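You operate a simulated robot arm through the tools that you are given. There is no shell and no other tool. Be economical: measure what you need, move in short steps, check, and stop when the job is done.

You run a simulated robot arm. Do the job below in one go: nothing can be reset, and whatever is moved stays where it is left.

JOB
Stop the drip at the hex nut with the spanner marked 72.
Fine: close the valve by the red handwheel first, put the spanner back on its rest, then open the valve again; the wing screws, the other spanner and the other handwheel stay.

Only the result counts: the job must be done as asked and must still hold three seconds after the hand-in. Knocking over, shifting, dropping, spilling or breaking anything else fails it.

ROBOT AND FRAMES
A 6-joint arm with a two-finger parallel gripper, fixed in place. Base frame: the origin is at the foot of the arm, x ahead of it, y to its left, z up; the work surface is at about z = 0.86. Lengths are in m, angles in rad, forces in N, time in s.
With the tool pointing down near the work surface it reaches from about 0.26 to 0.68 m from the base axis. Its first joint turns from -1.152 to 1.152 rad. Payload 2.9 kg.
The tool frame sits at the grasp point between the pads (the TCP): z along the fingers, y along the line on which they close. The tips reach 0.03 m beyond it. Largest opening 0.11 m; finger width 0.02, thickness 0.01; the body of the gripper, 0.048 by 0.112 m, starts 0.055 m behind the TCP.
Orientation is that of the tool frame in the base frame, as a unit quaternion [x, y, z, w]. With the fingers straight down and closing along the base's y, the tool's x points along the base's -x, its y along +y and its z along -z.

CONTROLS
- The arm moves only by the tool drive_tool. Its argument "increments" is a list of rows, each a list of 7 numbers: the turn, a rotation vector about the tool's x, y, z in rad, then the shift along the tool's x, y, z in m, then the opening, from 0 (shut) to 1 (fully open). In form: [[rx, ry, rz, dx, dy, dz, hand], ...]. A call has 1 to 12 rows; each row is the pose to reach, as a shift and turn from the pose commanded when the call began, along the tool's axes at that moment. Each row takes 0.2 s and may step no farther than 0.05 m and 0.15 rad from the row before; otherwise, or with a gripper value out of range, the whole call is refused. A pose out of reach is approached as far as the arm can. The call stops where the force on the tool passes 40 N (or 10 N more than at its start, if that is more) or the arm is blocked; 0.2 s more then pass. Each finger travels about 0.108 m/s and halts on what it meets, pressing with about 36 N; the grip force reading is that of the motor and also rises with nothing between the fingers. The clock runs only during rows and for 0.2 s after the last one: add rows that repeat a pose to give the fingers time. It gives the time, the measured TCP pose, the force on the tool (base axes), the opening and the grip force at its end, in the units of the frame above (readings bear some noise).
- Cameras (640 x 400 px; columns grow to the right, rows downward): "scene" is fixed at [0.074, 0.4279, 1.3916]; the picture's right is [-0.80, -0.59, 0.00], its down [-0.30, 0.41, -0.86] and it looks along [0.51, -0.69, -0.51] (base axes); focal length 328 px, centre (320, 200). "wrist" rides on the gripper at [0.072, 0.017, -0.103] in the tool frame; the picture's right is [-0.23, 0.97, 0.00], its down [-0.76, -0.18, -0.62] and it looks along [-0.61, -0.14, 0.78] (tool axes); focal length 222 px, centre (320, 200). There is no depth. A picture from a camera that has moved, and an enlarged one, comes with that camera's place and axes in the base frame and with its lens.
- capture(camera): a new picture of that camera. It takes no simulated time.
- close_up(camera, box): a new picture of the part [left, top, right, bottom] of that camera's present view, enlarged. It takes no simulated time.
- sign_off(): hands the job in; it is judged then, once.

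Work in short steps. Places have to be worked out from the pictures, the camera data and where the tool is seen: move nearer, look again, correct. Check each grasp and each placing, and mend what went wrong. You have 120 turns and 84 pictures in all, those below and enlarged ones among them. Open the gripper and draw the arm clear of the work before you hand the job in, unless the task says otherwise; then end with one line.

The tools are called after "Request:" as name(argument=value, ...) on one line, values as JSON. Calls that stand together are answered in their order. drive_tool: Moves the arm, as the interface text tells. Its arguments: {"type":"object","properties":{"increments":{"type":"array"}},"required":["increments"]} The other tools are called the same way: capture (camera) takes a picture; close_up (camera, box) takes an enlarged picture of a part of a camera's view; sign_off () hands the job in.

At the start:

```text
t: 0.0
tool_pos: [0.385, -0.2738, 1.1581]
orientation: [0.0, 1.0, 0.0, 0.0]
wrist_force: [0.4, 0.8, 0.2]
gripper_width: 0.1099
gripper_force: 0.1
```

scene: 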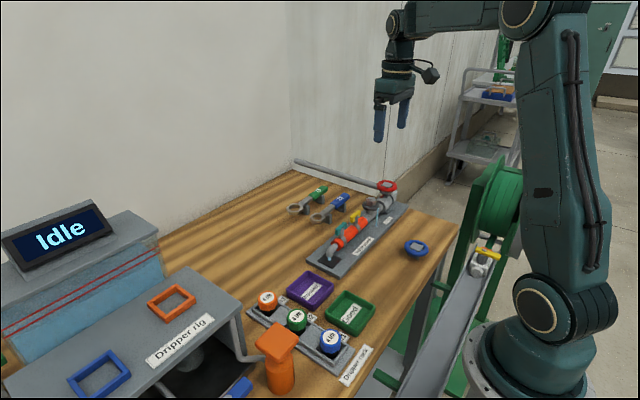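
wrist: 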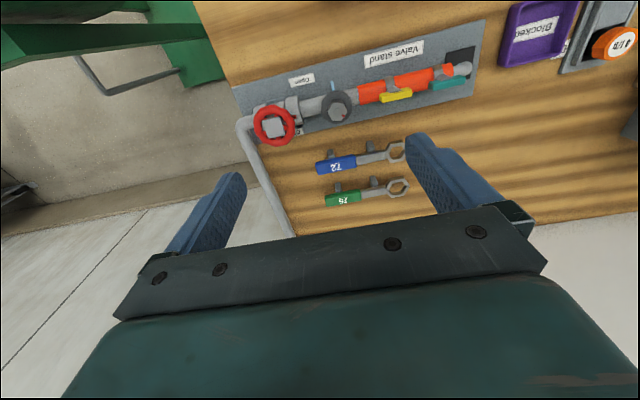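

I start by enlarging the valve stand area in both cameras to identify the nut, handwheel and spanners.

Request:
close_up(camera="scene", box=[270, 150, 450, 285])

Request:
close_up(camera="wrist", box=[220, 20, 500, 220])

```text
2.96 times, centred on (360, 218) of scene
camera zoom: at [0.074, 0.4279, 1.3916], right [-0.8, -0.59, 0.0], down [-0.3, 0.41, -0.86], along [0.51, -0.69, -0.51], focal length 973 px, centre (202, 148)
```

zoom: 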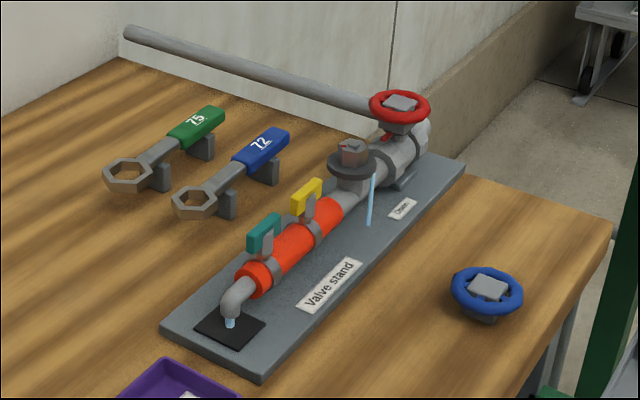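

```text
2.00 times, centred on (360, 120) of wrist
camera zoom: at [0.313, -0.2572, 1.2599], right [0.23, 0.97, 0.0], down [0.76, -0.18, 0.62], along [0.61, -0.14, -0.78], focal length 444 px, centre (240, 360)
```

zoom: 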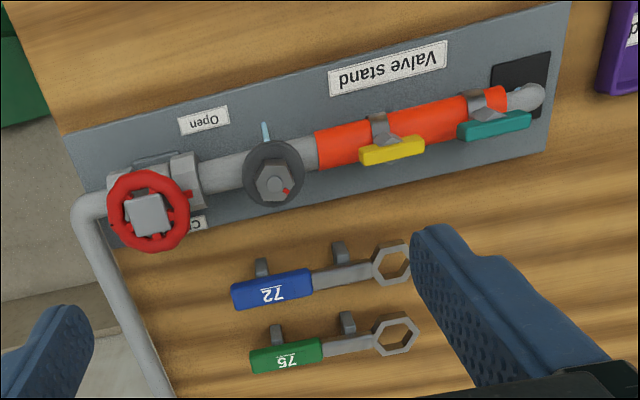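

I place the red handwheel at about (0.411,-0.345,0.95), the nut at (0.412,-0.254,0.943), and spanner 72 with its handle at (0.52,-0.275,0.896) and ring at (0.519,-0.167). I'll move lower and back for a closer wrist view.

Request:
drive_tool(increments=[[0, 0, 0, 0.02, -0.01, 0.03, 1], [0, 0, 0, 0.045, -0.02, 0.06, 1], [0, 0, 0, 0.065, -0.02, 0.08, 1], [0, 0, 0, 0.065, -0.02, 0.08, 1]])

Request:
capture(camera="wrist")

Request:
close_up(camera="wrist", box=[200, 60, 440, 210])

Request:
close_up(camera="scene", box=[340, 165, 420, 215])

```text
t: 1.0
tool_pos: [0.3197, -0.2936, 1.0792]
orientation: [0.0, 1.0, -0.001, 0.0]
wrist_force: [0.5, -0.4, -0.5]
gripper_width: 0.11
gripper_force: 0.1
```

```text
79 pictures are left
camera wrist: at [0.2479, -0.2767, 1.1806], right [0.23, 0.97, 0.0], down [0.76, -0.18, 0.62], along [0.61, -0.14, -0.78], focal length 222 px, centre (320, 200)
```

wrist: 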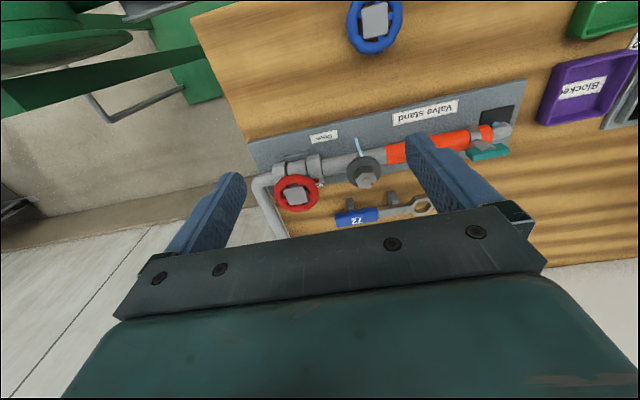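

```text
2.67 times, centred on (320, 135) of wrist
camera zoom: at [0.2479, -0.2767, 1.1806], right [0.23, 0.97, 0.0], down [0.76, -0.18, 0.62], along [0.61, -0.14, -0.78], focal length 592 px, centre (320, 373)
```

zoom: 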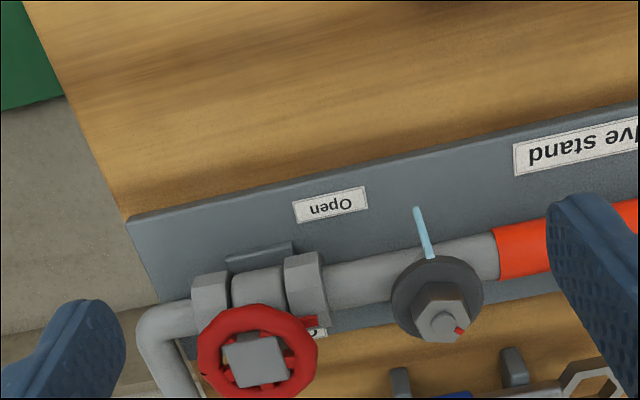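

```text
8.00 times, centred on (380, 190) of scene
camera zoom: at [0.074, 0.4279, 1.3916], right [-0.8, -0.59, 0.0], down [-0.3, 0.41, -0.86], along [0.51, -0.69, -0.51], focal length 2626 px, centre (-160, 280)
```

zoom: 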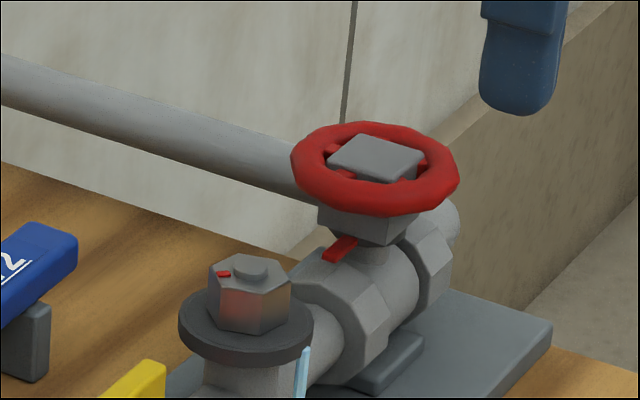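

The pointer under the red wheel appears to point along +y. I'll move so the camera looks almost straight down on the wheel and its labels.

Request:
drive_tool(increments=[[0, 0, 0, -0.045, 0, 0, 1], [0, 0, 0, -0.09, -0.01, 0, 1], [0, 0, 0, -0.13, -0.02, 0, 1], [0, 0, 0, -0.13, -0.02, 0, 1]])

Request:
close_up(camera="wrist", box=[180, 0, 500, 200])

```text
t: 2.0
tool_pos: [0.4515, -0.3127, 1.0782]
orientation: [0.0, 1.0, 0.0, 0.0]
wrist_force: [0.4, -0.2, 0.1]
gripper_width: 0.11
gripper_force: 0.0
```

```text
2.00 times, centred on (340, 100) of wrist
camera zoom: at [0.3788, -0.2957, 1.1806], right [0.23, 0.97, 0.0], down [0.76, -0.18, 0.62], along [0.61, -0.14, -0.78], focal length 444 px, centre (280, 400)
```

zoom: 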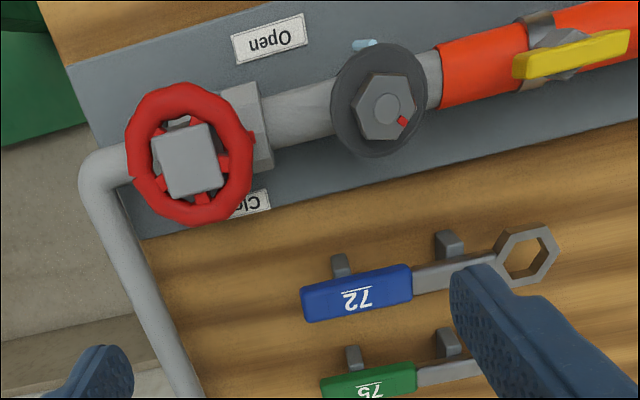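

The wheel centre is about (0.409,-0.344,0.950) with a rim diameter near 0.059. The pointer lies along the pipe (open) and the "Closed" label is on the +x side, so closing looks like a clockwise quarter turn. I'll go above the wheel with the fingers closing along y.

Request:
drive_tool(increments=[[0, 0, 0, 0.02, -0.015, 0.0, 1], [0, 0, 0, 0.0425, -0.0313, 0.03, 1], [0, 0, 0, 0.0425, -0.0313, 0.06, 1], [0, 0, 0, 0.0425, -0.0313, 0.08, 1], [0, 0, 0, 0.0425, -0.0313, 0.08, 1]])

Request:
close_up(camera="wrist", box=[200, 60, 440, 210])

Request:
close_up(camera="scene", box=[340, 155, 420, 205])

```text
t: 3.2
tool_pos: [0.4078, -0.3435, 0.9972]
orientation: [0.0, 1.0, 0.0, 0.001]
wrist_force: [-0.4, -0.5, -1.7]
gripper_width: 0.11
gripper_force: 0.1
```

```text
2.67 times, centred on (320, 135) of wrist
camera zoom: at [0.3355, -0.3275, 1.0997], right [0.23, 0.97, 0.0], down [0.76, -0.18, 0.62], along [0.61, -0.14, -0.78], focal length 592 px, centre (320, 373)
```

zoom: 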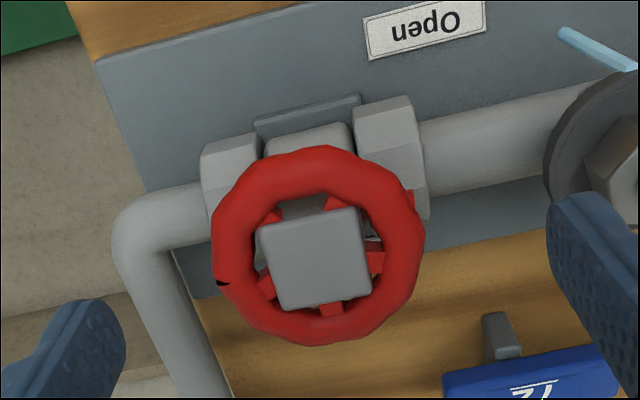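

```text
8.00 times, centred on (380, 180) of scene
camera zoom: at [0.074, 0.4279, 1.3916], right [-0.8, -0.59, 0.0], down [-0.3, 0.41, -0.86], along [0.51, -0.69, -0.51], focal length 2626 px, centre (-160, 360)
```

zoom: 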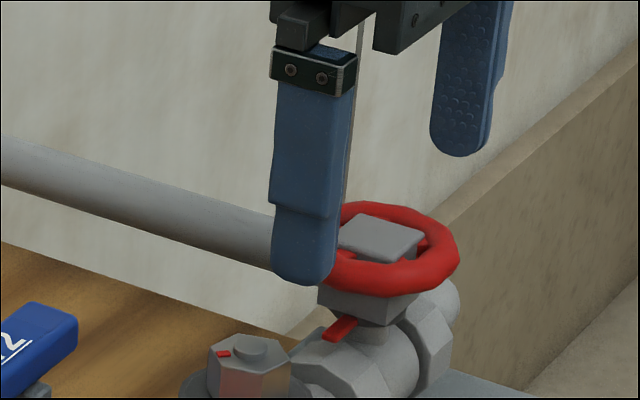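

Fingers straddle the wheel and are centred on it. I'll lower 27 mm so the tips wrap the rim, and close.

Request:
drive_tool(increments=[[0, 0, 0, 0, 0, 0.014, 1], [0, 0, 0, 0, 0, 0.027, 1], [0, 0, 0, 0, 0, 0.027, 0.45], [0, 0, 0, 0, 0, 0.027, 0.45], [0, 0, 0, 0, 0, 0.027, 0.45]])

Request:
close_up(camera="scene", box=[340, 155, 420, 205])

```text
t: 4.4
tool_pos: [0.4076, -0.3445, 0.9703]
orientation: [0.0, 1.0, 0.0, -0.001]
wrist_force: [-0.7, 0.7, 0.5]
gripper_width: 0.0575
gripper_force: 36.0
```

```text
8.00 times, centred on (380, 180) of scene
camera zoom: at [0.074, 0.4279, 1.3916], right [-0.8, -0.59, 0.0], down [-0.3, 0.41, -0.86], along [0.51, -0.69, -0.51], focal length 2626 px, centre (-160, 360)
```

zoom: 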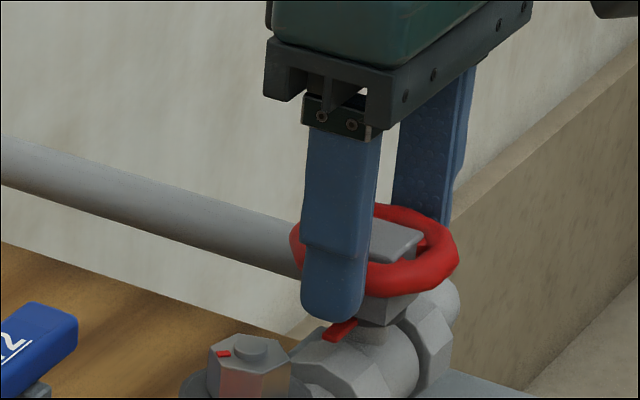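

The rim is gripped at 57.5 mm. I'll turn clockwise (about tool +z) in small steps, starting with about 0.6 rad.

Request:
drive_tool(increments=[[0, 0, 0.1, 0, 0, 0.027, 0.35], [0, 0, 0.2, 0, 0, 0.027, 0.35], [0, 0, 0.3, 0, 0, 0.027, 0.35], [0, 0, 0.4, 0, 0, 0.027, 0.35], [0, 0, 0.5, 0, 0, 0.027, 0.35], [0, 0, 0.6, 0, 0, 0.027, 0.35]])

Request:
close_up(camera="scene", box=[340, 155, 420, 205])

```text
t: 4.9
tool_pos: [0.4102, -0.3455, 0.95]
orientation: [0.052, 0.999, -0.002, 0.005]
wrist_force: [-2.0, 1.6, 2.6]
gripper_width: 0.0574
gripper_force: 36.1
stopped in row 2: the force on the tool passed its limit (the readings are from after the stop); the commanded pose is now the measured one
```

```text
8.00 times, centred on (380, 180) of scene
camera zoom: at [0.0739, 0.4279, 1.3915], right [-0.8, -0.59, 0.0], down [-0.3, 0.41, -0.86], along [0.51, -0.69, -0.51], focal length 2626 px, centre (-160, 360)
```

zoom: 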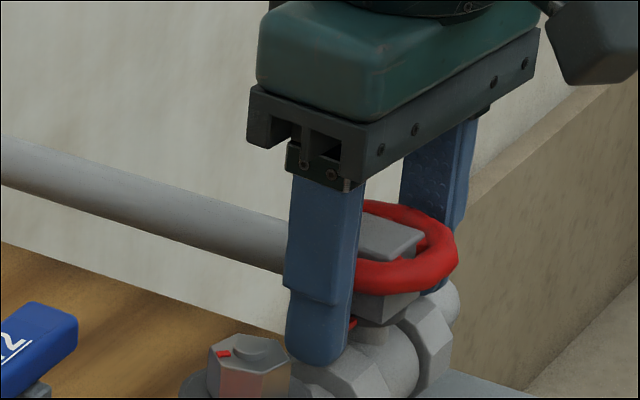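

I mistakenly kept the 27 mm offset, which is relative to this call, so the hand slid down and stopped. I'll open, rise 20 mm, and check the wheel and pointer.

Request:
drive_tool(increments=[[0, 0, 0, 0, 0, 0, 0.7], [0, 0, 0, 0, 0, 0, 0.7], [0, 0, 0, 0, 0, -0.02, 0.7], [0, 0, 0, 0, 0, -0.04, 0.7], [0, 0, 0, 0, 0, -0.04, 0.7]])

Request:
close_up(camera="scene", box=[340, 155, 420, 205])

Request:
close_up(camera="wrist", box=[200, 60, 440, 210])

```text
t: 6.1
tool_pos: [0.409, -0.3448, 0.9914]
orientation: [0.052, 0.999, -0.003, 0.005]
wrist_force: [0.4, -0.6, 0.7]
gripper_width: 0.0771
gripper_force: 0.1
```

```text
8.00 times, centred on (380, 180) of scene
camera zoom: at [0.074, 0.4279, 1.3916], right [-0.8, -0.59, 0.0], down [-0.3, 0.41, -0.86], along [0.51, -0.69, -0.51], focal length 2626 px, centre (-160, 360)
```

zoom: 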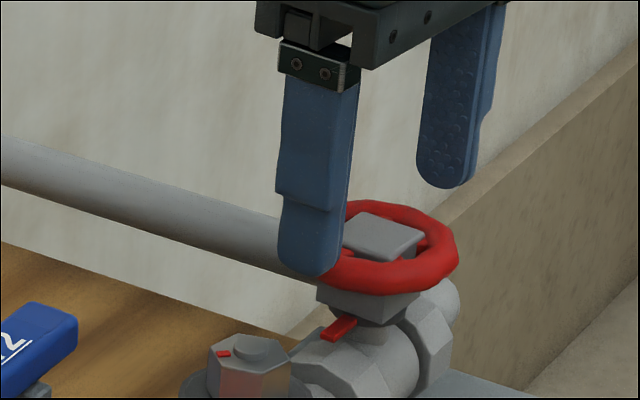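

```text
2.67 times, centred on (320, 135) of wrist
camera zoom: at [0.3386, -0.3209, 1.0926], right [0.33, 0.94, 0.0], down [0.73, -0.25, 0.63], along [0.6, -0.21, -0.78], focal length 592 px, centre (320, 373)
```

zoom: 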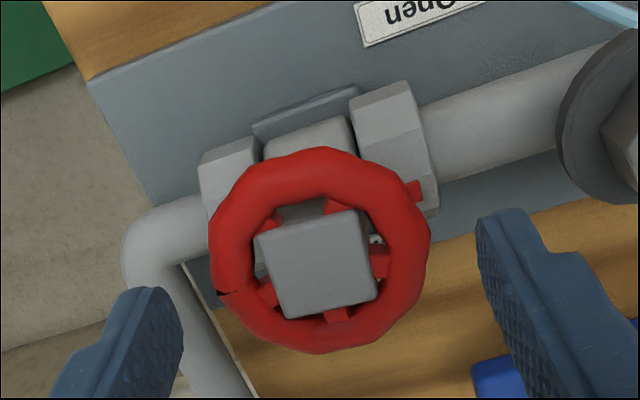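

Nothing is harmed. I'll lower to z 0.970 and regrip; the turn follows in a separate call with no z offset.

Request:
drive_tool(increments=[[0, 0, 0, 0, 0, 0.021, 0.7], [0, 0, 0, 0, 0, 0.021, 0.4], [0, 0, 0, 0, 0, 0.021, 0.4], [0, 0, 0, 0, 0, 0.021, 0.4]])

Request:
drive_tool(increments=[[0, 0, 0.1, 0, 0, 0, 0.35], [0, 0, 0.2, 0, 0, 0, 0.35], [0, 0, 0.3, 0, 0, 0, 0.35], [0, 0, 0.4, 0, 0, 0, 0.35], [0, 0, 0.5, 0, 0, 0, 0.35], [0, 0, 0.6, 0, 0, 0, 0.35]])

Request:
close_up(camera="scene", box=[340, 155, 420, 205])

Request:
close_up(camera="wrist", box=[200, 60, 440, 210])

```text
t: 7.1
tool_pos: [0.4112, -0.3464, 0.9702]
orientation: [0.051, 0.999, -0.003, 0.005]
wrist_force: [-0.1, 1.0, 0.1]
gripper_width: 0.0575
gripper_force: 36.2
```

```text
t: 8.5
tool_pos: [0.4098, -0.3452, 0.9695]
orientation: [0.347, 0.938, -0.001, 0.004]
wrist_force: [1.0, 3.7, 7.5]
gripper_width: 0.0572
gripper_force: 35.6
```

```text
8.00 times, centred on (380, 180) of scene
camera zoom: at [0.0739, 0.4281, 1.3915], right [-0.8, -0.59, 0.0], down [-0.3, 0.41, -0.86], along [0.51, -0.69, -0.51], focal length 2626 px, centre (-160, 360)
```

zoom: 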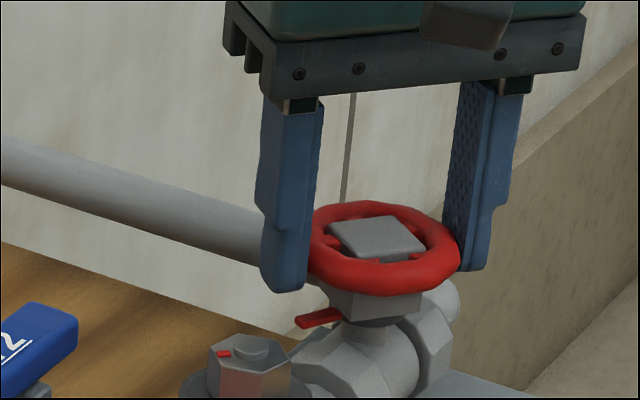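

```text
2.67 times, centred on (320, 135) of wrist
camera zoom: at [0.3648, -0.2858, 1.0716], right [0.81, 0.59, 0.0], down [0.46, -0.63, 0.63], along [0.38, -0.51, -0.78], focal length 592 px, centre (320, 373)
```

zoom: 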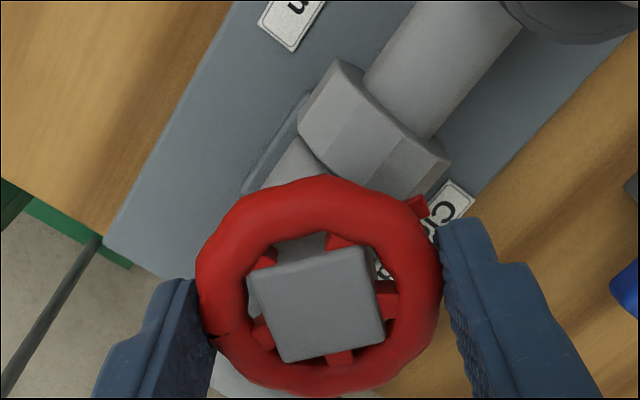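

The wheel turns with the hand and the pointer is heading towards "Closed". I'll continue until it stops or the pointer reaches the label.

Request:
drive_tool(increments=[[0, 0, 0.1, 0, 0, 0, 0.35], [0, 0, 0.2, 0, 0, 0, 0.35], [0, 0, 0.3, 0, 0, 0, 0.35], [0, 0, 0.4, 0, 0, 0, 0.35], [0, 0, 0.5, 0, 0, 0, 0.35], [0, 0, 0.6, 0, 0, 0, 0.35], [0, 0, 0.7, 0, 0, 0, 0.35], [0, 0, 0.8, 0, 0, 0, 0.35], [0, 0, 0.85, 0, 0, 0, 0.35]])

Request:
close_up(camera="scene", box=[340, 155, 420, 205])

Request:
close_up(camera="wrist", box=[200, 60, 440, 210])

```text
t: 10.5
tool_pos: [0.4092, -0.3467, 0.9691]
orientation: [0.702, 0.713, 0.0, 0.006]
wrist_force: [0.1, 6.7, 20.1]
gripper_width: 0.0575
gripper_force: 36.4
```

```text
8.00 times, centred on (380, 180) of scene
camera zoom: at [0.0737, 0.4283, 1.3914], right [-0.8, -0.59, 0.0], down [-0.3, 0.41, -0.86], along [0.51, -0.69, -0.51], focal length 2626 px, centre (-160, 360)
```

zoom: 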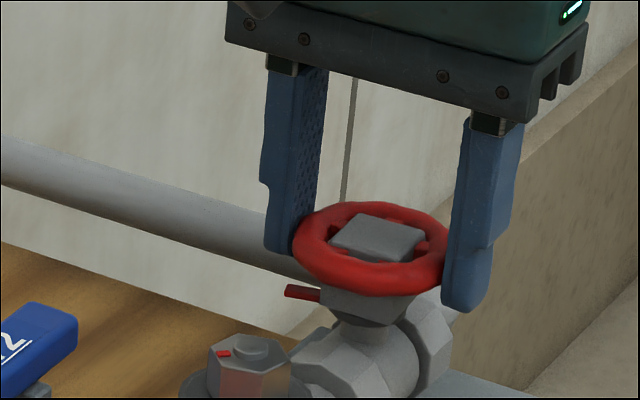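

```text
2.67 times, centred on (320, 135) of wrist
camera zoom: at [0.4241, -0.273, 1.0719], right [0.98, -0.21, 0.01], down [-0.17, -0.76, 0.63], along [-0.13, -0.61, -0.78], focal length 592 px, centre (320, 373)
```

zoom: 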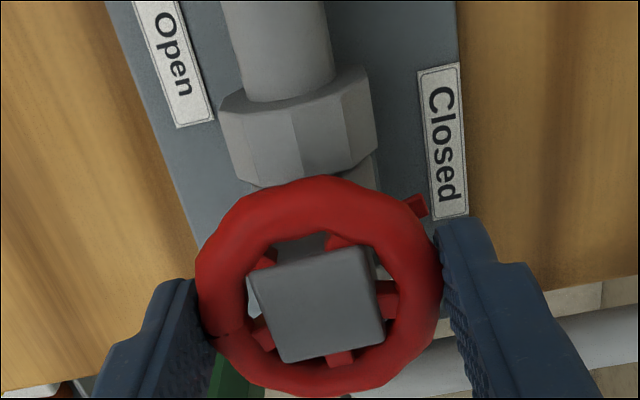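

The pointer is now about 15° short of the "Closed" label, and an upward force of 20 N has built up. I'll release, rise 3 mm, regrip and turn the rest.

Request:
drive_tool(increments=[[0, 0, 0, 0, 0, 0, 0.65], [0, 0, 0, 0, 0, -0.003, 0.65], [0, 0, 0, 0, 0, -0.003, 0.4], [0, 0, 0, 0, 0, -0.003, 0.35], [0, 0, 0, 0, 0, -0.003, 0.35]])

Request:
drive_tool(increments=[[0, 0, 0.1, 0, 0, 0, 0.35], [0, 0, 0.2, 0, 0, 0, 0.35], [0, 0, 0.28, 0, 0, 0, 0.35]])

Request:
close_up(camera="scene", box=[320, 155, 440, 230])

Request:
close_up(camera="wrist", box=[200, 60, 440, 210])

```text
t: 11.7
tool_pos: [0.4091, -0.3453, 0.9725]
orientation: [0.702, 0.713, 0.0, 0.005]
wrist_force: [1.6, 0.5, -0.2]
gripper_width: 0.057
gripper_force: 35.7
```

```text
t: 12.5
tool_pos: [0.4093, -0.3453, 0.9719]
orientation: [0.794, 0.607, 0.001, 0.004]
wrist_force: [-1.9, 3.0, 0.8]
gripper_width: 0.0571
gripper_force: 36.3
```

```text
5.33 times, centred on (380, 192) of scene
camera zoom: at [0.0739, 0.428, 1.3915], right [-0.8, -0.59, 0.0], down [-0.3, 0.41, -0.86], along [0.51, -0.69, -0.51], focal length 1751 px, centre (0, 240)
```

zoom: 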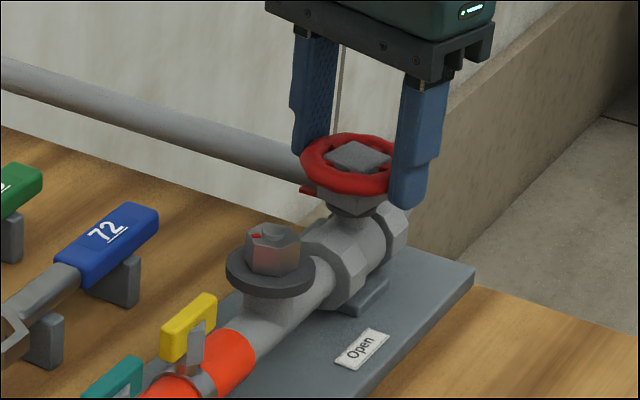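

```text
2.67 times, centred on (320, 135) of wrist
camera zoom: at [0.4439, -0.2807, 1.0748], right [0.88, -0.48, 0.01], down [-0.38, -0.69, 0.62], along [-0.29, -0.55, -0.78], focal length 592 px, centre (320, 373)
```

zoom: 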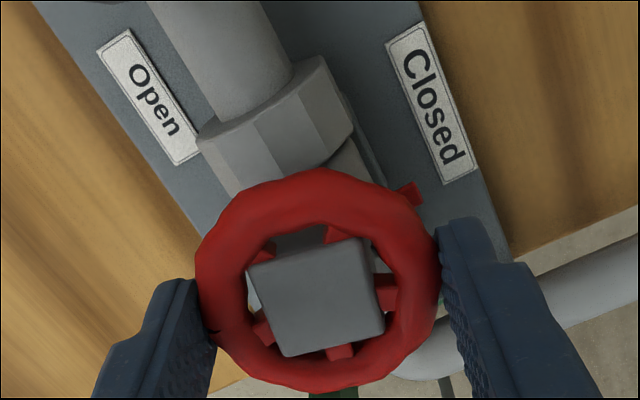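

The drip has stopped and the pointer is at about +x, level with the wheel centre. I'll nudge slightly further to find the end stop.

Request:
drive_tool(increments=[[0, 0, 0.06, 0, 0, 0, 0.35], [0, 0, 0.12, 0, 0, 0, 0.35]])

Request:
close_up(camera="wrist", box=[200, 60, 440, 210])

```text
t: 13.1
tool_pos: [0.4092, -0.346, 0.9722]
orientation: [0.829, 0.559, 0.002, 0.004]
wrist_force: [-5.9, 1.0, 0.9]
gripper_width: 0.057
gripper_force: 35.9
```

```text
2.67 times, centred on (320, 135) of wrist
camera zoom: at [0.4513, -0.2853, 1.0748], right [0.82, -0.58, 0.01], down [-0.46, -0.64, 0.62], along [-0.35, -0.51, -0.78], focal length 592 px, centre (320, 373)
```

zoom: 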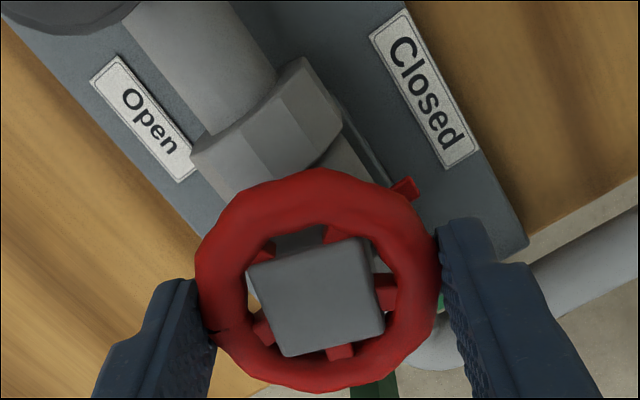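

The pointer is on +x and the last nudge slipped against a stop, so the valve is closed. I'll release, rise and yaw back so the fingers close along x.

Request:
drive_tool(increments=[[0, 0, 0, 0, 0, 0, 0.7], [0, 0, 0, 0, 0, 0, 0.8], [0, 0, 0, 0, 0, -0.03, 0.8], [0, 0, 0, 0, 0, -0.07, 0.8], [0, 0, -0.13, 0, 0, -0.1, 0.8], [0, 0, -0.26, 0, 0, -0.1, 0.8], [0, 0, -0.385, 0, 0, -0.1, 0.8], [0, 0, -0.385, 0, 0, -0.1, 0.8]])

Request:
capture(camera="wrist")

```text
t: 14.9
tool_pos: [0.4082, -0.3458, 1.0717]
orientation: [0.706, 0.708, 0.001, 0.005]
wrist_force: [-0.4, -0.5, 0.0]
gripper_width: 0.088
gripper_force: 0.0
```

```text
62 pictures are left
camera wrist: at [0.4237, -0.2729, 1.1741], right [0.97, -0.22, 0.01], down [-0.18, -0.76, 0.63], along [-0.13, -0.61, -0.78], focal length 222 px, centre (320, 200)
```

wrist: 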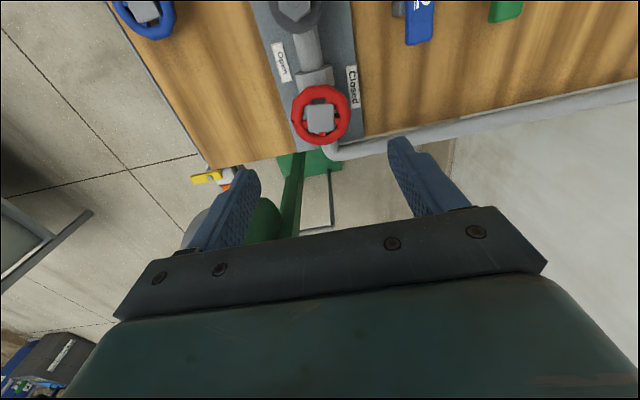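

Now I'll move +y so the camera sees the nut and both spanners from nearby.

Request:
drive_tool(increments=[[0, 0, 0, 0.045, 0.015, 0, 0.8], [0, 0, 0, 0.09, 0.03, 0, 0.8], [0, 0, 0, 0.13, 0.05, 0, 0.8], [0, 0, 0, 0.13, 0.05, 0, 0.8]])

Request:
close_up(camera="wrist", box=[180, 30, 500, 230])

```text
t: 15.9
tool_pos: [0.4571, -0.214, 1.0717]
orientation: [0.707, 0.708, 0.001, 0.005]
wrist_force: [-0.5, -0.5, 0.0]
gripper_width: 0.0881
gripper_force: 0.1
```

```text
2.00 times, centred on (340, 130) of wrist
camera zoom: at [0.4736, -0.1414, 1.1747], right [0.97, -0.23, 0.01], down [-0.18, -0.76, 0.63], along [-0.13, -0.61, -0.78], focal length 444 px, centre (280, 340)
```

zoom: 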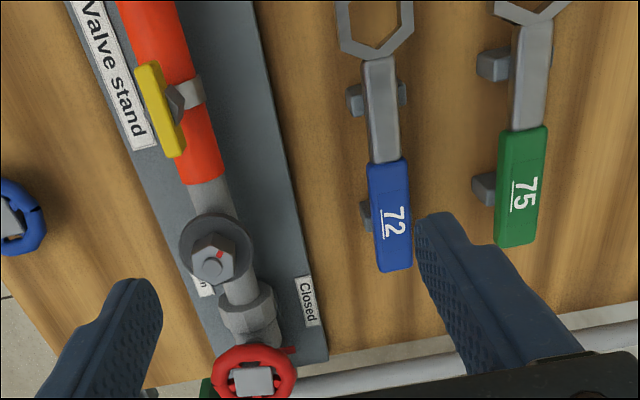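

Spanner 72's handle spans y from -0.313 to -0.236 at x 0.520, with spanner 75 about 80 mm away. I'll look at the rest posts and nut from the scene camera.

Request:
close_up(camera="scene", box=[284, 170, 364, 220])

Request:
close_up(camera="scene", box=[340, 180, 400, 217])

```text
8.00 times, centred on (324, 195) of scene
camera zoom: at [0.0739, 0.4279, 1.3916], right [-0.8, -0.59, 0.0], down [-0.3, 0.41, -0.86], along [0.51, -0.69, -0.51], focal length 2626 px, centre (288, 240)
```

zoom: 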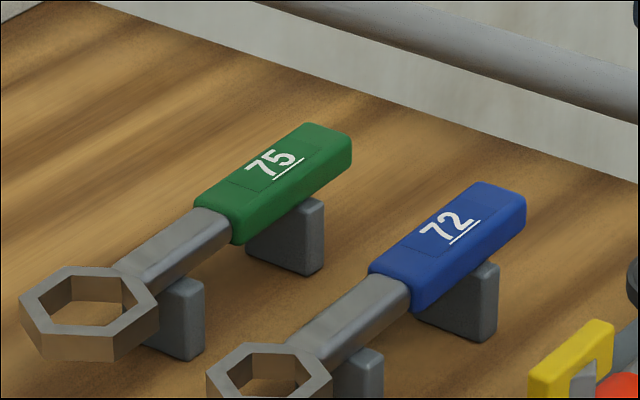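

```text
10.67 times, centred on (370, 198) of scene
camera zoom: at [0.0739, 0.4279, 1.3916], right [-0.8, -0.59, 0.0], down [-0.3, 0.41, -0.86], along [0.51, -0.69, -0.51], focal length 3501 px, centre (-213, 216)
```

zoom: 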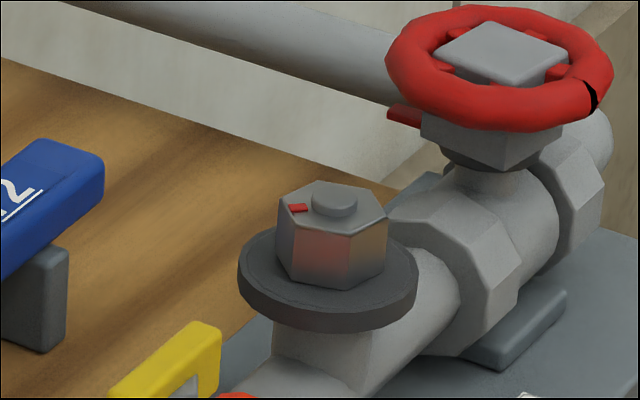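

Posts support the handle at y≈-0.278 and the shaft. I'll enlarge the nut and ring from this same view to compare hex orientation.

Request:
close_up(camera="wrist", box=[330, 0, 410, 50])

Request:
close_up(camera="wrist", box=[256, 130, 320, 170])

```text
8.00 times, centred on (370, 25) of wrist
camera zoom: at [0.4736, -0.1414, 1.1747], right [0.97, -0.23, 0.01], down [-0.18, -0.76, 0.63], along [-0.13, -0.61, -0.78], focal length 1777 px, centre (-80, 1600)
```

zoom: 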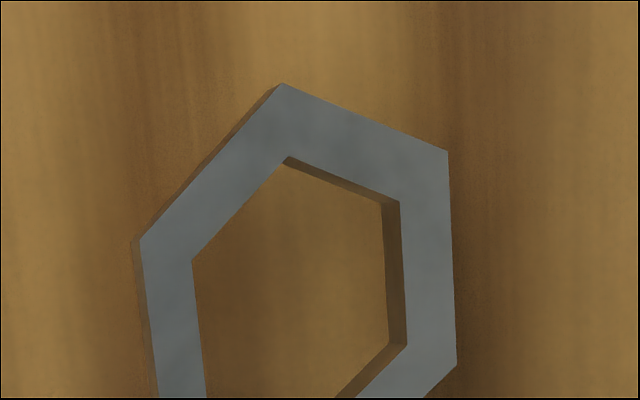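

```text
10.00 times, centred on (288, 150) of wrist
camera zoom: at [0.4736, -0.1414, 1.1747], right [0.97, -0.23, 0.01], down [-0.18, -0.76, 0.63], along [-0.13, -0.61, -0.78], focal length 2221 px, centre (640, 700)
```

zoom: 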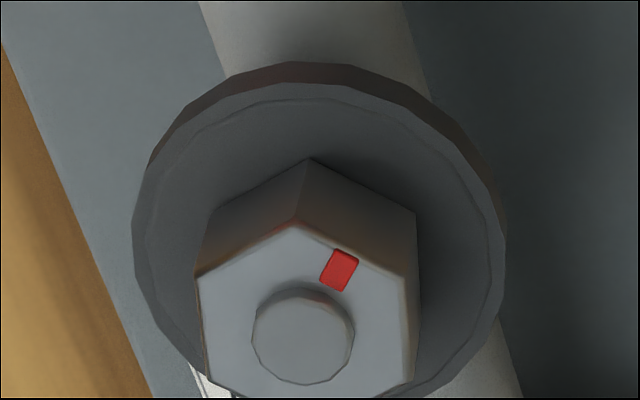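

The spanner's hex has vertices along its own axis, while the nut's vertices lie at about 16° mod 60°. So I'll seat the spanner with its handle pointing at about +16° from x and turn it clockwise. First I correct the slight tilt and go above the 72 handle.

Request:
drive_tool(increments=[[0.0085, 0.0056, 0, 0, 0, 0, 0.6], [0.0085, 0.0056, 0, -0.02, 0.03, 0.03, 0.6], [0.0085, 0.0056, 0, -0.034, 0.0634, 0.06, 0.6], [0.0085, 0.0056, 0, -0.034, 0.0634, 0.1, 0.6], [0.0085, 0.0056, 0, -0.034, 0.0634, 0.1, 0.6]])

Request:
capture(camera="wrist")

```text
t: 17.1
tool_pos: [0.5226, -0.25, 0.9715]
orientation: [0.706, 0.708, -0.001, 0.0]
wrist_force: [0.5, 0.5, -0.7]
gripper_width: 0.066
gripper_force: 0.0
```

```text
56 pictures are left
camera wrist: at [0.5388, -0.1775, 1.0746], right [0.97, -0.23, 0.0], down [-0.18, -0.76, 0.62], along [-0.14, -0.61, -0.78], focal length 222 px, centre (320, 200)
```

wrist: 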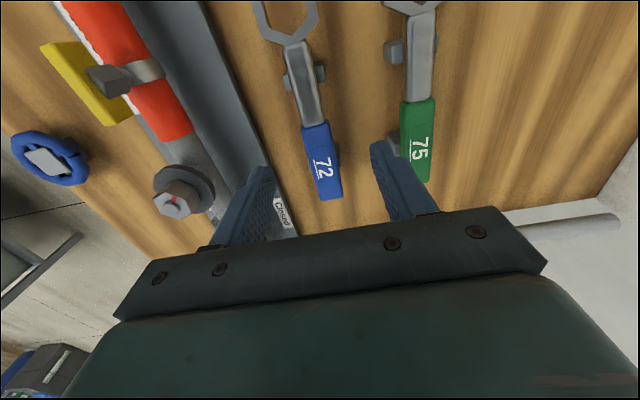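

The handle lies between the fingers at x≈0.520. I'll shift 2.5 mm, descend to z 0.902 and grip.

Request:
drive_tool(increments=[[0, 0, 0, 0.002, -0.0025, 0.03, 0.6], [0, 0, 0, 0.002, -0.0025, 0.06, 0.6], [0, 0, 0, 0.002, -0.0025, 0.0695, 0.6], [0, 0, 0, 0.002, -0.0025, 0.0695, 0.6]])

Request:
close_up(camera="scene", box=[284, 165, 364, 215])

Request:
capture(camera="wrist")

```text
t: 18.1
tool_pos: [0.5196, -0.2466, 0.9016]
orientation: [0.707, 0.708, 0.0, 0.0]
wrist_force: [-0.3, -0.3, 0.0]
gripper_width: 0.0661
gripper_force: 0.1
```

```text
8.00 times, centred on (324, 190) of scene
camera zoom: at [0.074, 0.4279, 1.3916], right [-0.8, -0.59, 0.0], down [-0.3, 0.41, -0.86], along [0.51, -0.69, -0.51], focal length 2626 px, centre (288, 280)
```

zoom: 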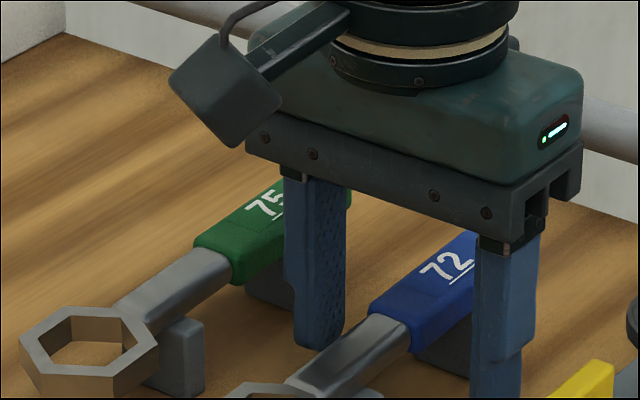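

```text
54 pictures are left
camera wrist: at [0.5361, -0.1747, 1.0051], right [0.97, -0.23, 0.0], down [-0.18, -0.76, 0.62], along [-0.14, -0.61, -0.78], focal length 222 px, centre (320, 200)
```

wrist: 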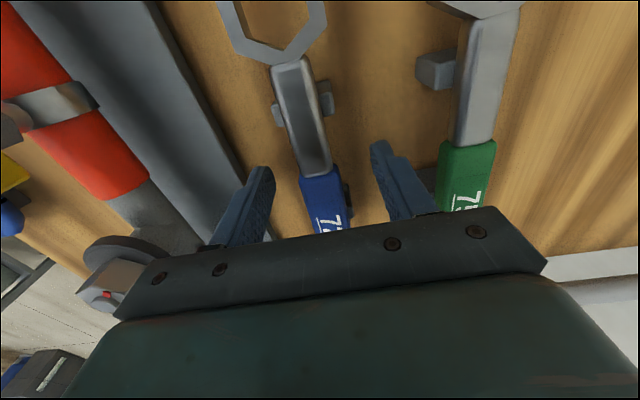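

The fingers straddle the handle with clearance. I'll close on it.

Request:
drive_tool(increments=[[0, 0, 0, 0, 0, 0, 0.4], [0, 0, 0, 0, 0, 0, 0.15], [0, 0, 0, 0, 0, 0, 0.15], [0, 0, 0, 0, 0, 0, 0.1]])

Request:
capture(camera="wrist")

```text
t: 19.1
tool_pos: [0.5192, -0.2457, 0.9035]
orientation: [0.707, 0.707, 0.0, 0.0]
wrist_force: [-0.3, 0.3, -0.4]
gripper_width: 0.0235
gripper_force: 35.2
```

```text
53 pictures are left
camera wrist: at [0.5362, -0.1747, 1.0053], right [0.97, -0.23, 0.0], down [-0.18, -0.76, 0.62], along [-0.14, -0.61, -0.78], focal length 222 px, centre (320, 200)
```

wrist: 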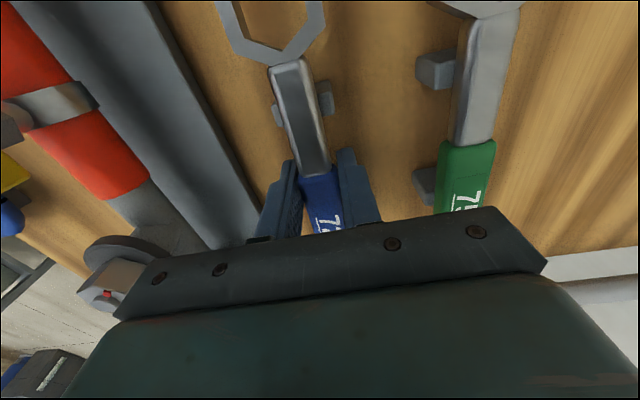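

Gripped at 23.5 mm; the rest pose of the TCP is (0.519,-0.246,0.902). Lifting straight up 0.11 m.

Request:
drive_tool(increments=[[0, 0, 0, 0, 0, -0.02, 0.1], [0, 0, 0, 0, 0, -0.05, 0.1], [0, 0, 0, 0, 0, -0.08, 0.1], [0, 0, 0, 0, 0, -0.11, 0.1], [0, 0, 0, 0, 0, -0.11, 0.1]])

Request:
capture(camera="wrist")

```text
t: 20.3
tool_pos: [0.5213, -0.2463, 1.0122]
orientation: [0.707, 0.707, 0.0, 0.0]
wrist_force: [0.0, 0.4, -0.9]
gripper_width: 0.0233
gripper_force: 35.6
```

```text
52 pictures are left
camera wrist: at [0.538, -0.1738, 1.1155], right [0.97, -0.23, 0.0], down [-0.18, -0.76, 0.62], along [-0.14, -0.61, -0.78], focal length 222 px, centre (320, 200)
```

wrist: 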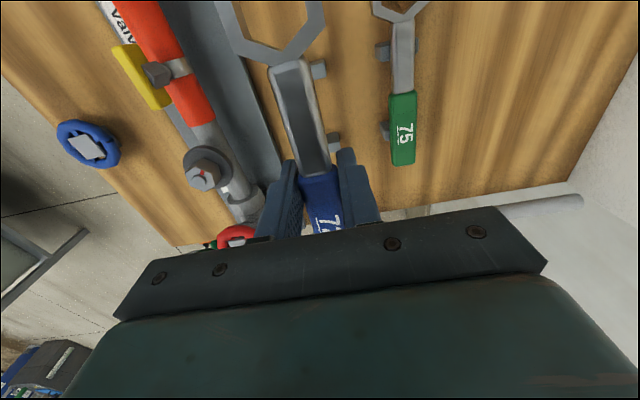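

The spanner is held rigidly. Next I rotate it counter-clockwise by 1.74 rad at height while moving towards the pose over the nut.

Request:
drive_tool(increments=[[0, 0, -0.145, 0.001, -0.003, 0, 0.1], [0, 0, -0.29, 0.002, -0.006, 0, 0.1], [0, 0, -0.435, 0.003, -0.009, 0, 0.1], [0, 0, -0.58, 0.004, -0.012, 0, 0.1], [0, 0, -0.725, 0.005, -0.015, 0, 0.1], [0, 0, -0.87, 0.006, -0.018, 0, 0.1], [0, 0, -1.015, 0.007, -0.021, 0, 0.1], [0, 0, -1.16, 0.008, -0.024, 0, 0.1], [0, 0, -1.305, 0.009, -0.027, 0, 0.1], [0, 0, -1.45, 0.01, -0.03, 0, 0.1], [0, 0, -1.595, 0.01, -0.033, 0, 0.1], [0, 0, -1.74, 0.01, -0.033, 0, 0.1]])

Request:
drive_tool(increments=[[0, 0, -0.11, 0, 0, 0, 0.1], [0, 0, -0.11, 0, 0, 0, 0.1]])

Request:
capture(camera="wrist")

Request:
close_up(camera="scene", box=[320, 155, 440, 230])

```text
t: 22.9
tool_pos: [0.4876, -0.237, 1.0129]
orientation: [-0.086, 0.996, -0.001, -0.001]
wrist_force: [-0.2, -0.4, -1.3]
gripper_width: 0.0233
gripper_force: 36.0
```

```text
t: 23.5
tool_pos: [0.4877, -0.2365, 1.0118]
orientation: [-0.14, 0.99, 0.0, 0.0]
wrist_force: [0.7, -0.5, -1.9]
gripper_width: 0.0235
gripper_force: 36.6
```

```text
51 pictures are left
camera wrist: at [0.4134, -0.242, 1.115], right [-0.05, 1.0, 0.0], down [0.78, 0.04, 0.62], along [0.62, 0.03, -0.78], focal length 222 px, centre (320, 200)
```

wrist: 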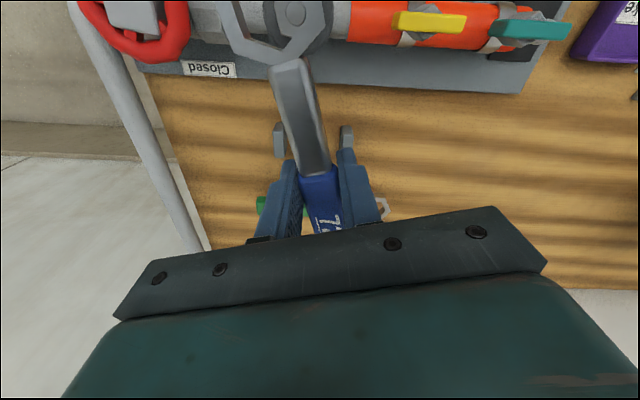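

```text
5.33 times, centred on (380, 192) of scene
camera zoom: at [0.074, 0.4279, 1.3916], right [-0.8, -0.59, 0.0], down [-0.3, 0.41, -0.86], along [0.51, -0.69, -0.51], focal length 1751 px, centre (0, 240)
```

zoom: 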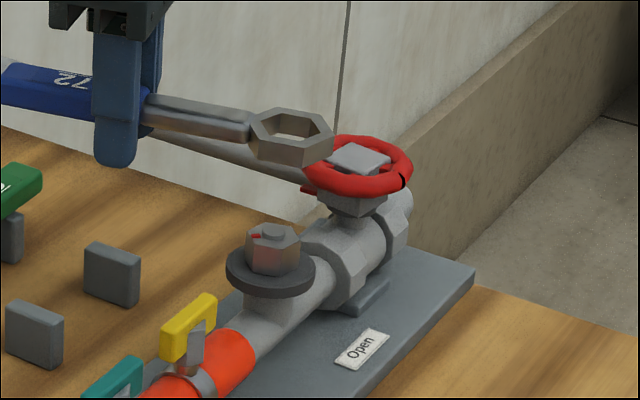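

The spanner is over the nut region. I'll zoom both cameras for precise relative alignment of ring and nut.

Request:
close_up(camera="wrist", box=[200, 0, 360, 100])

Request:
close_up(camera="scene", box=[350, 165, 406, 200])

```text
4.00 times, centred on (280, 50) of wrist
camera zoom: at [0.4134, -0.242, 1.115], right [-0.05, 1.0, 0.0], down [0.78, 0.04, 0.62], along [0.62, 0.03, -0.78], focal length 888 px, centre (480, 800)
```

zoom: 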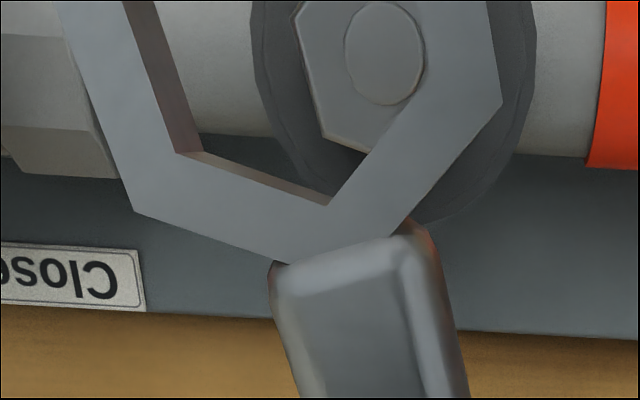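

```text
11.43 times, centred on (378, 182) of scene
camera zoom: at [0.074, 0.4279, 1.3916], right [-0.8, -0.59, 0.0], down [-0.3, 0.41, -0.86], along [0.51, -0.69, -0.51], focal length 3751 px, centre (-343, 400)
```

zoom: 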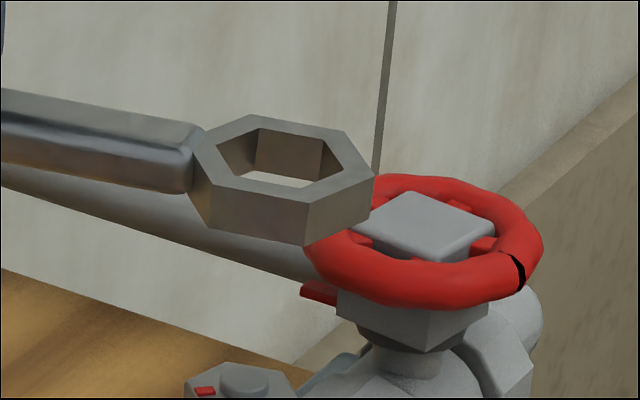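

Unprojecting, the ring sits about (+0.001,+0.0068) short of the nut axis. I'll apply that and lower 30 mm for another check.

Request:
drive_tool(increments=[[0, 0, 0, -0.003, 0.0062, 0.01, 0.1], [0, 0, 0, -0.003, 0.0062, 0.03, 0.1], [0, 0, 0, -0.003, 0.0062, 0.03, 0.1]])

Request:
close_up(camera="wrist", box=[200, 0, 360, 100])

Request:
close_up(camera="scene", box=[340, 175, 396, 210])

```text
t: 24.3
tool_pos: [0.4888, -0.2304, 0.9832]
orientation: [-0.139, 0.99, 0.0, 0.0]
wrist_force: [-0.5, 0.1, -1.3]
gripper_width: 0.0234
gripper_force: 36.0
```

```text
4.00 times, centred on (280, 50) of wrist
camera zoom: at [0.4146, -0.2347, 1.0856], right [-0.05, 1.0, 0.0], down [0.78, 0.04, 0.62], along [0.62, 0.03, -0.78], focal length 888 px, centre (480, 800)
```

zoom: 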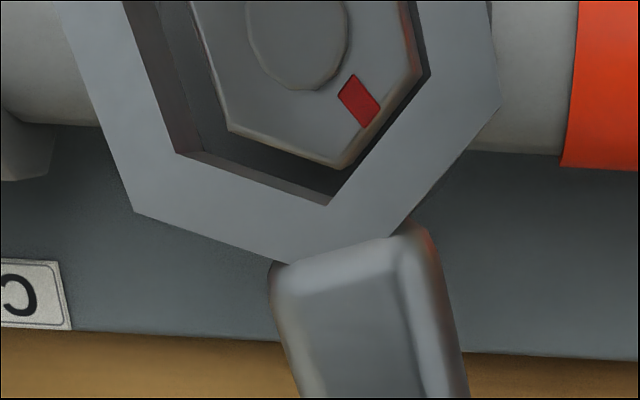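

```text
11.43 times, centred on (368, 192) of scene
camera zoom: at [0.074, 0.4279, 1.3916], right [-0.8, -0.59, 0.0], down [-0.3, 0.41, -0.86], along [0.51, -0.69, -0.51], focal length 3751 px, centre (-229, 286)
```

zoom: 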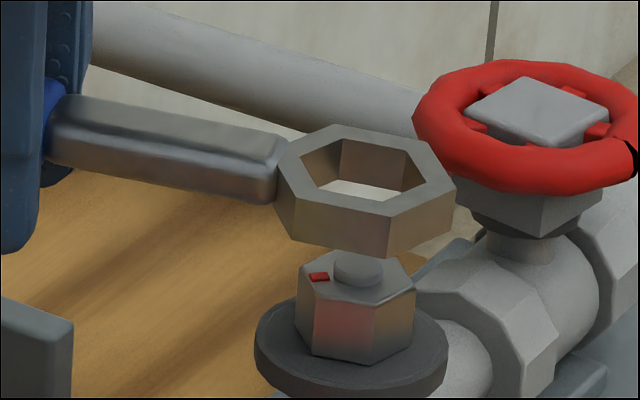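

The ring is now within about 1–1.5 mm of the nut axis. I'll apply a small correction and lower 12 mm more.

Request:
drive_tool(increments=[[0, 0, 0, -0.0002, -0.0009, 0.006, 0.1], [0, 0, 0, -0.0002, -0.0009, 0.012, 0.1], [0, 0, 0, -0.0002, -0.0009, 0.012, 0.1]])

Request:
close_up(camera="wrist", box=[200, 0, 360, 100])

Request:
close_up(camera="scene", box=[340, 175, 396, 210])

```text
t: 25.1
tool_pos: [0.4892, -0.2318, 0.9714]
orientation: [-0.14, 0.99, -0.001, 0.001]
wrist_force: [-0.9, -0.4, -1.8]
gripper_width: 0.0233
gripper_force: 36.1
```

```text
4.00 times, centred on (280, 50) of wrist
camera zoom: at [0.4146, -0.236, 1.0739], right [-0.05, 1.0, 0.0], down [0.78, 0.04, 0.62], along [0.62, 0.03, -0.78], focal length 888 px, centre (480, 800)
```

zoom: 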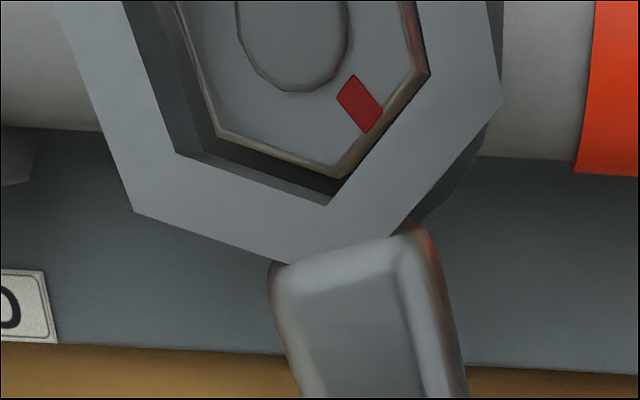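

```text
11.43 times, centred on (368, 192) of scene
camera zoom: at [0.074, 0.4279, 1.3916], right [-0.8, -0.59, 0.0], down [-0.3, 0.41, -0.86], along [0.51, -0.69, -0.51], focal length 3751 px, centre (-229, 286)
```

zoom: 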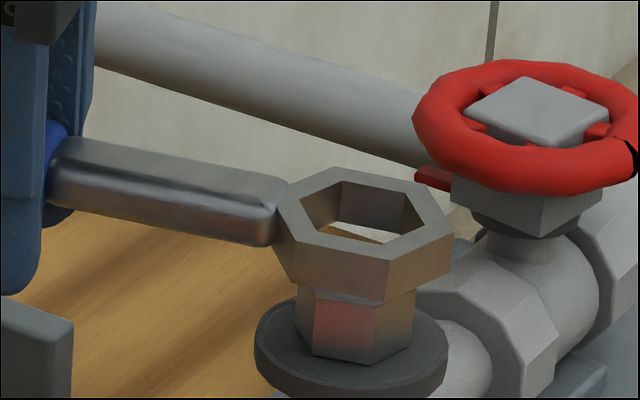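

Alignment is now within a millimetre and the angles match (about 16°). I'll lower onto the nut in small steps with a slight trim.

Request:
drive_tool(increments=[[0, 0, 0, -0.0005, -0.0006, 0.002, 0.1], [0, 0, 0, -0.0005, -0.0006, 0.005, 0.1], [0, 0, 0, -0.0005, -0.0006, 0.008, 0.1], [0, 0, 0, -0.0005, -0.0006, 0.011, 0.1], [0, 0, 0, -0.0005, -0.0006, 0.011, 0.1]])

Request:
close_up(camera="scene", box=[340, 175, 396, 210])

Request:
close_up(camera="wrist", box=[200, 0, 360, 100])

```text
t: 26.3
tool_pos: [0.4887, -0.2333, 0.962]
orientation: [-0.14, 0.99, -0.001, 0.001]
wrist_force: [1.3, 1.5, 11.4]
gripper_width: 0.0234
gripper_force: 35.6
```

```text
11.43 times, centred on (368, 192) of scene
camera zoom: at [0.0739, 0.428, 1.3915], right [-0.8, -0.59, 0.0], down [-0.3, 0.41, -0.86], along [0.51, -0.69, -0.51], focal length 3751 px, centre (-229, 286)
```

zoom: 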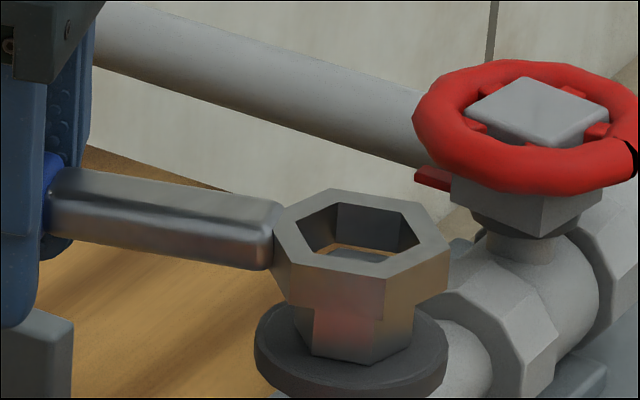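

```text
4.00 times, centred on (280, 50) of wrist
camera zoom: at [0.4151, -0.2369, 1.0639], right [-0.05, 1.0, 0.0], down [0.78, 0.04, 0.62], along [0.62, 0.03, -0.78], focal length 888 px, centre (480, 800)
```

zoom: 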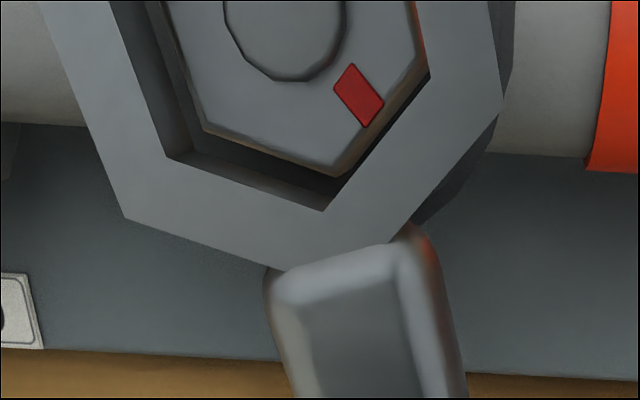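

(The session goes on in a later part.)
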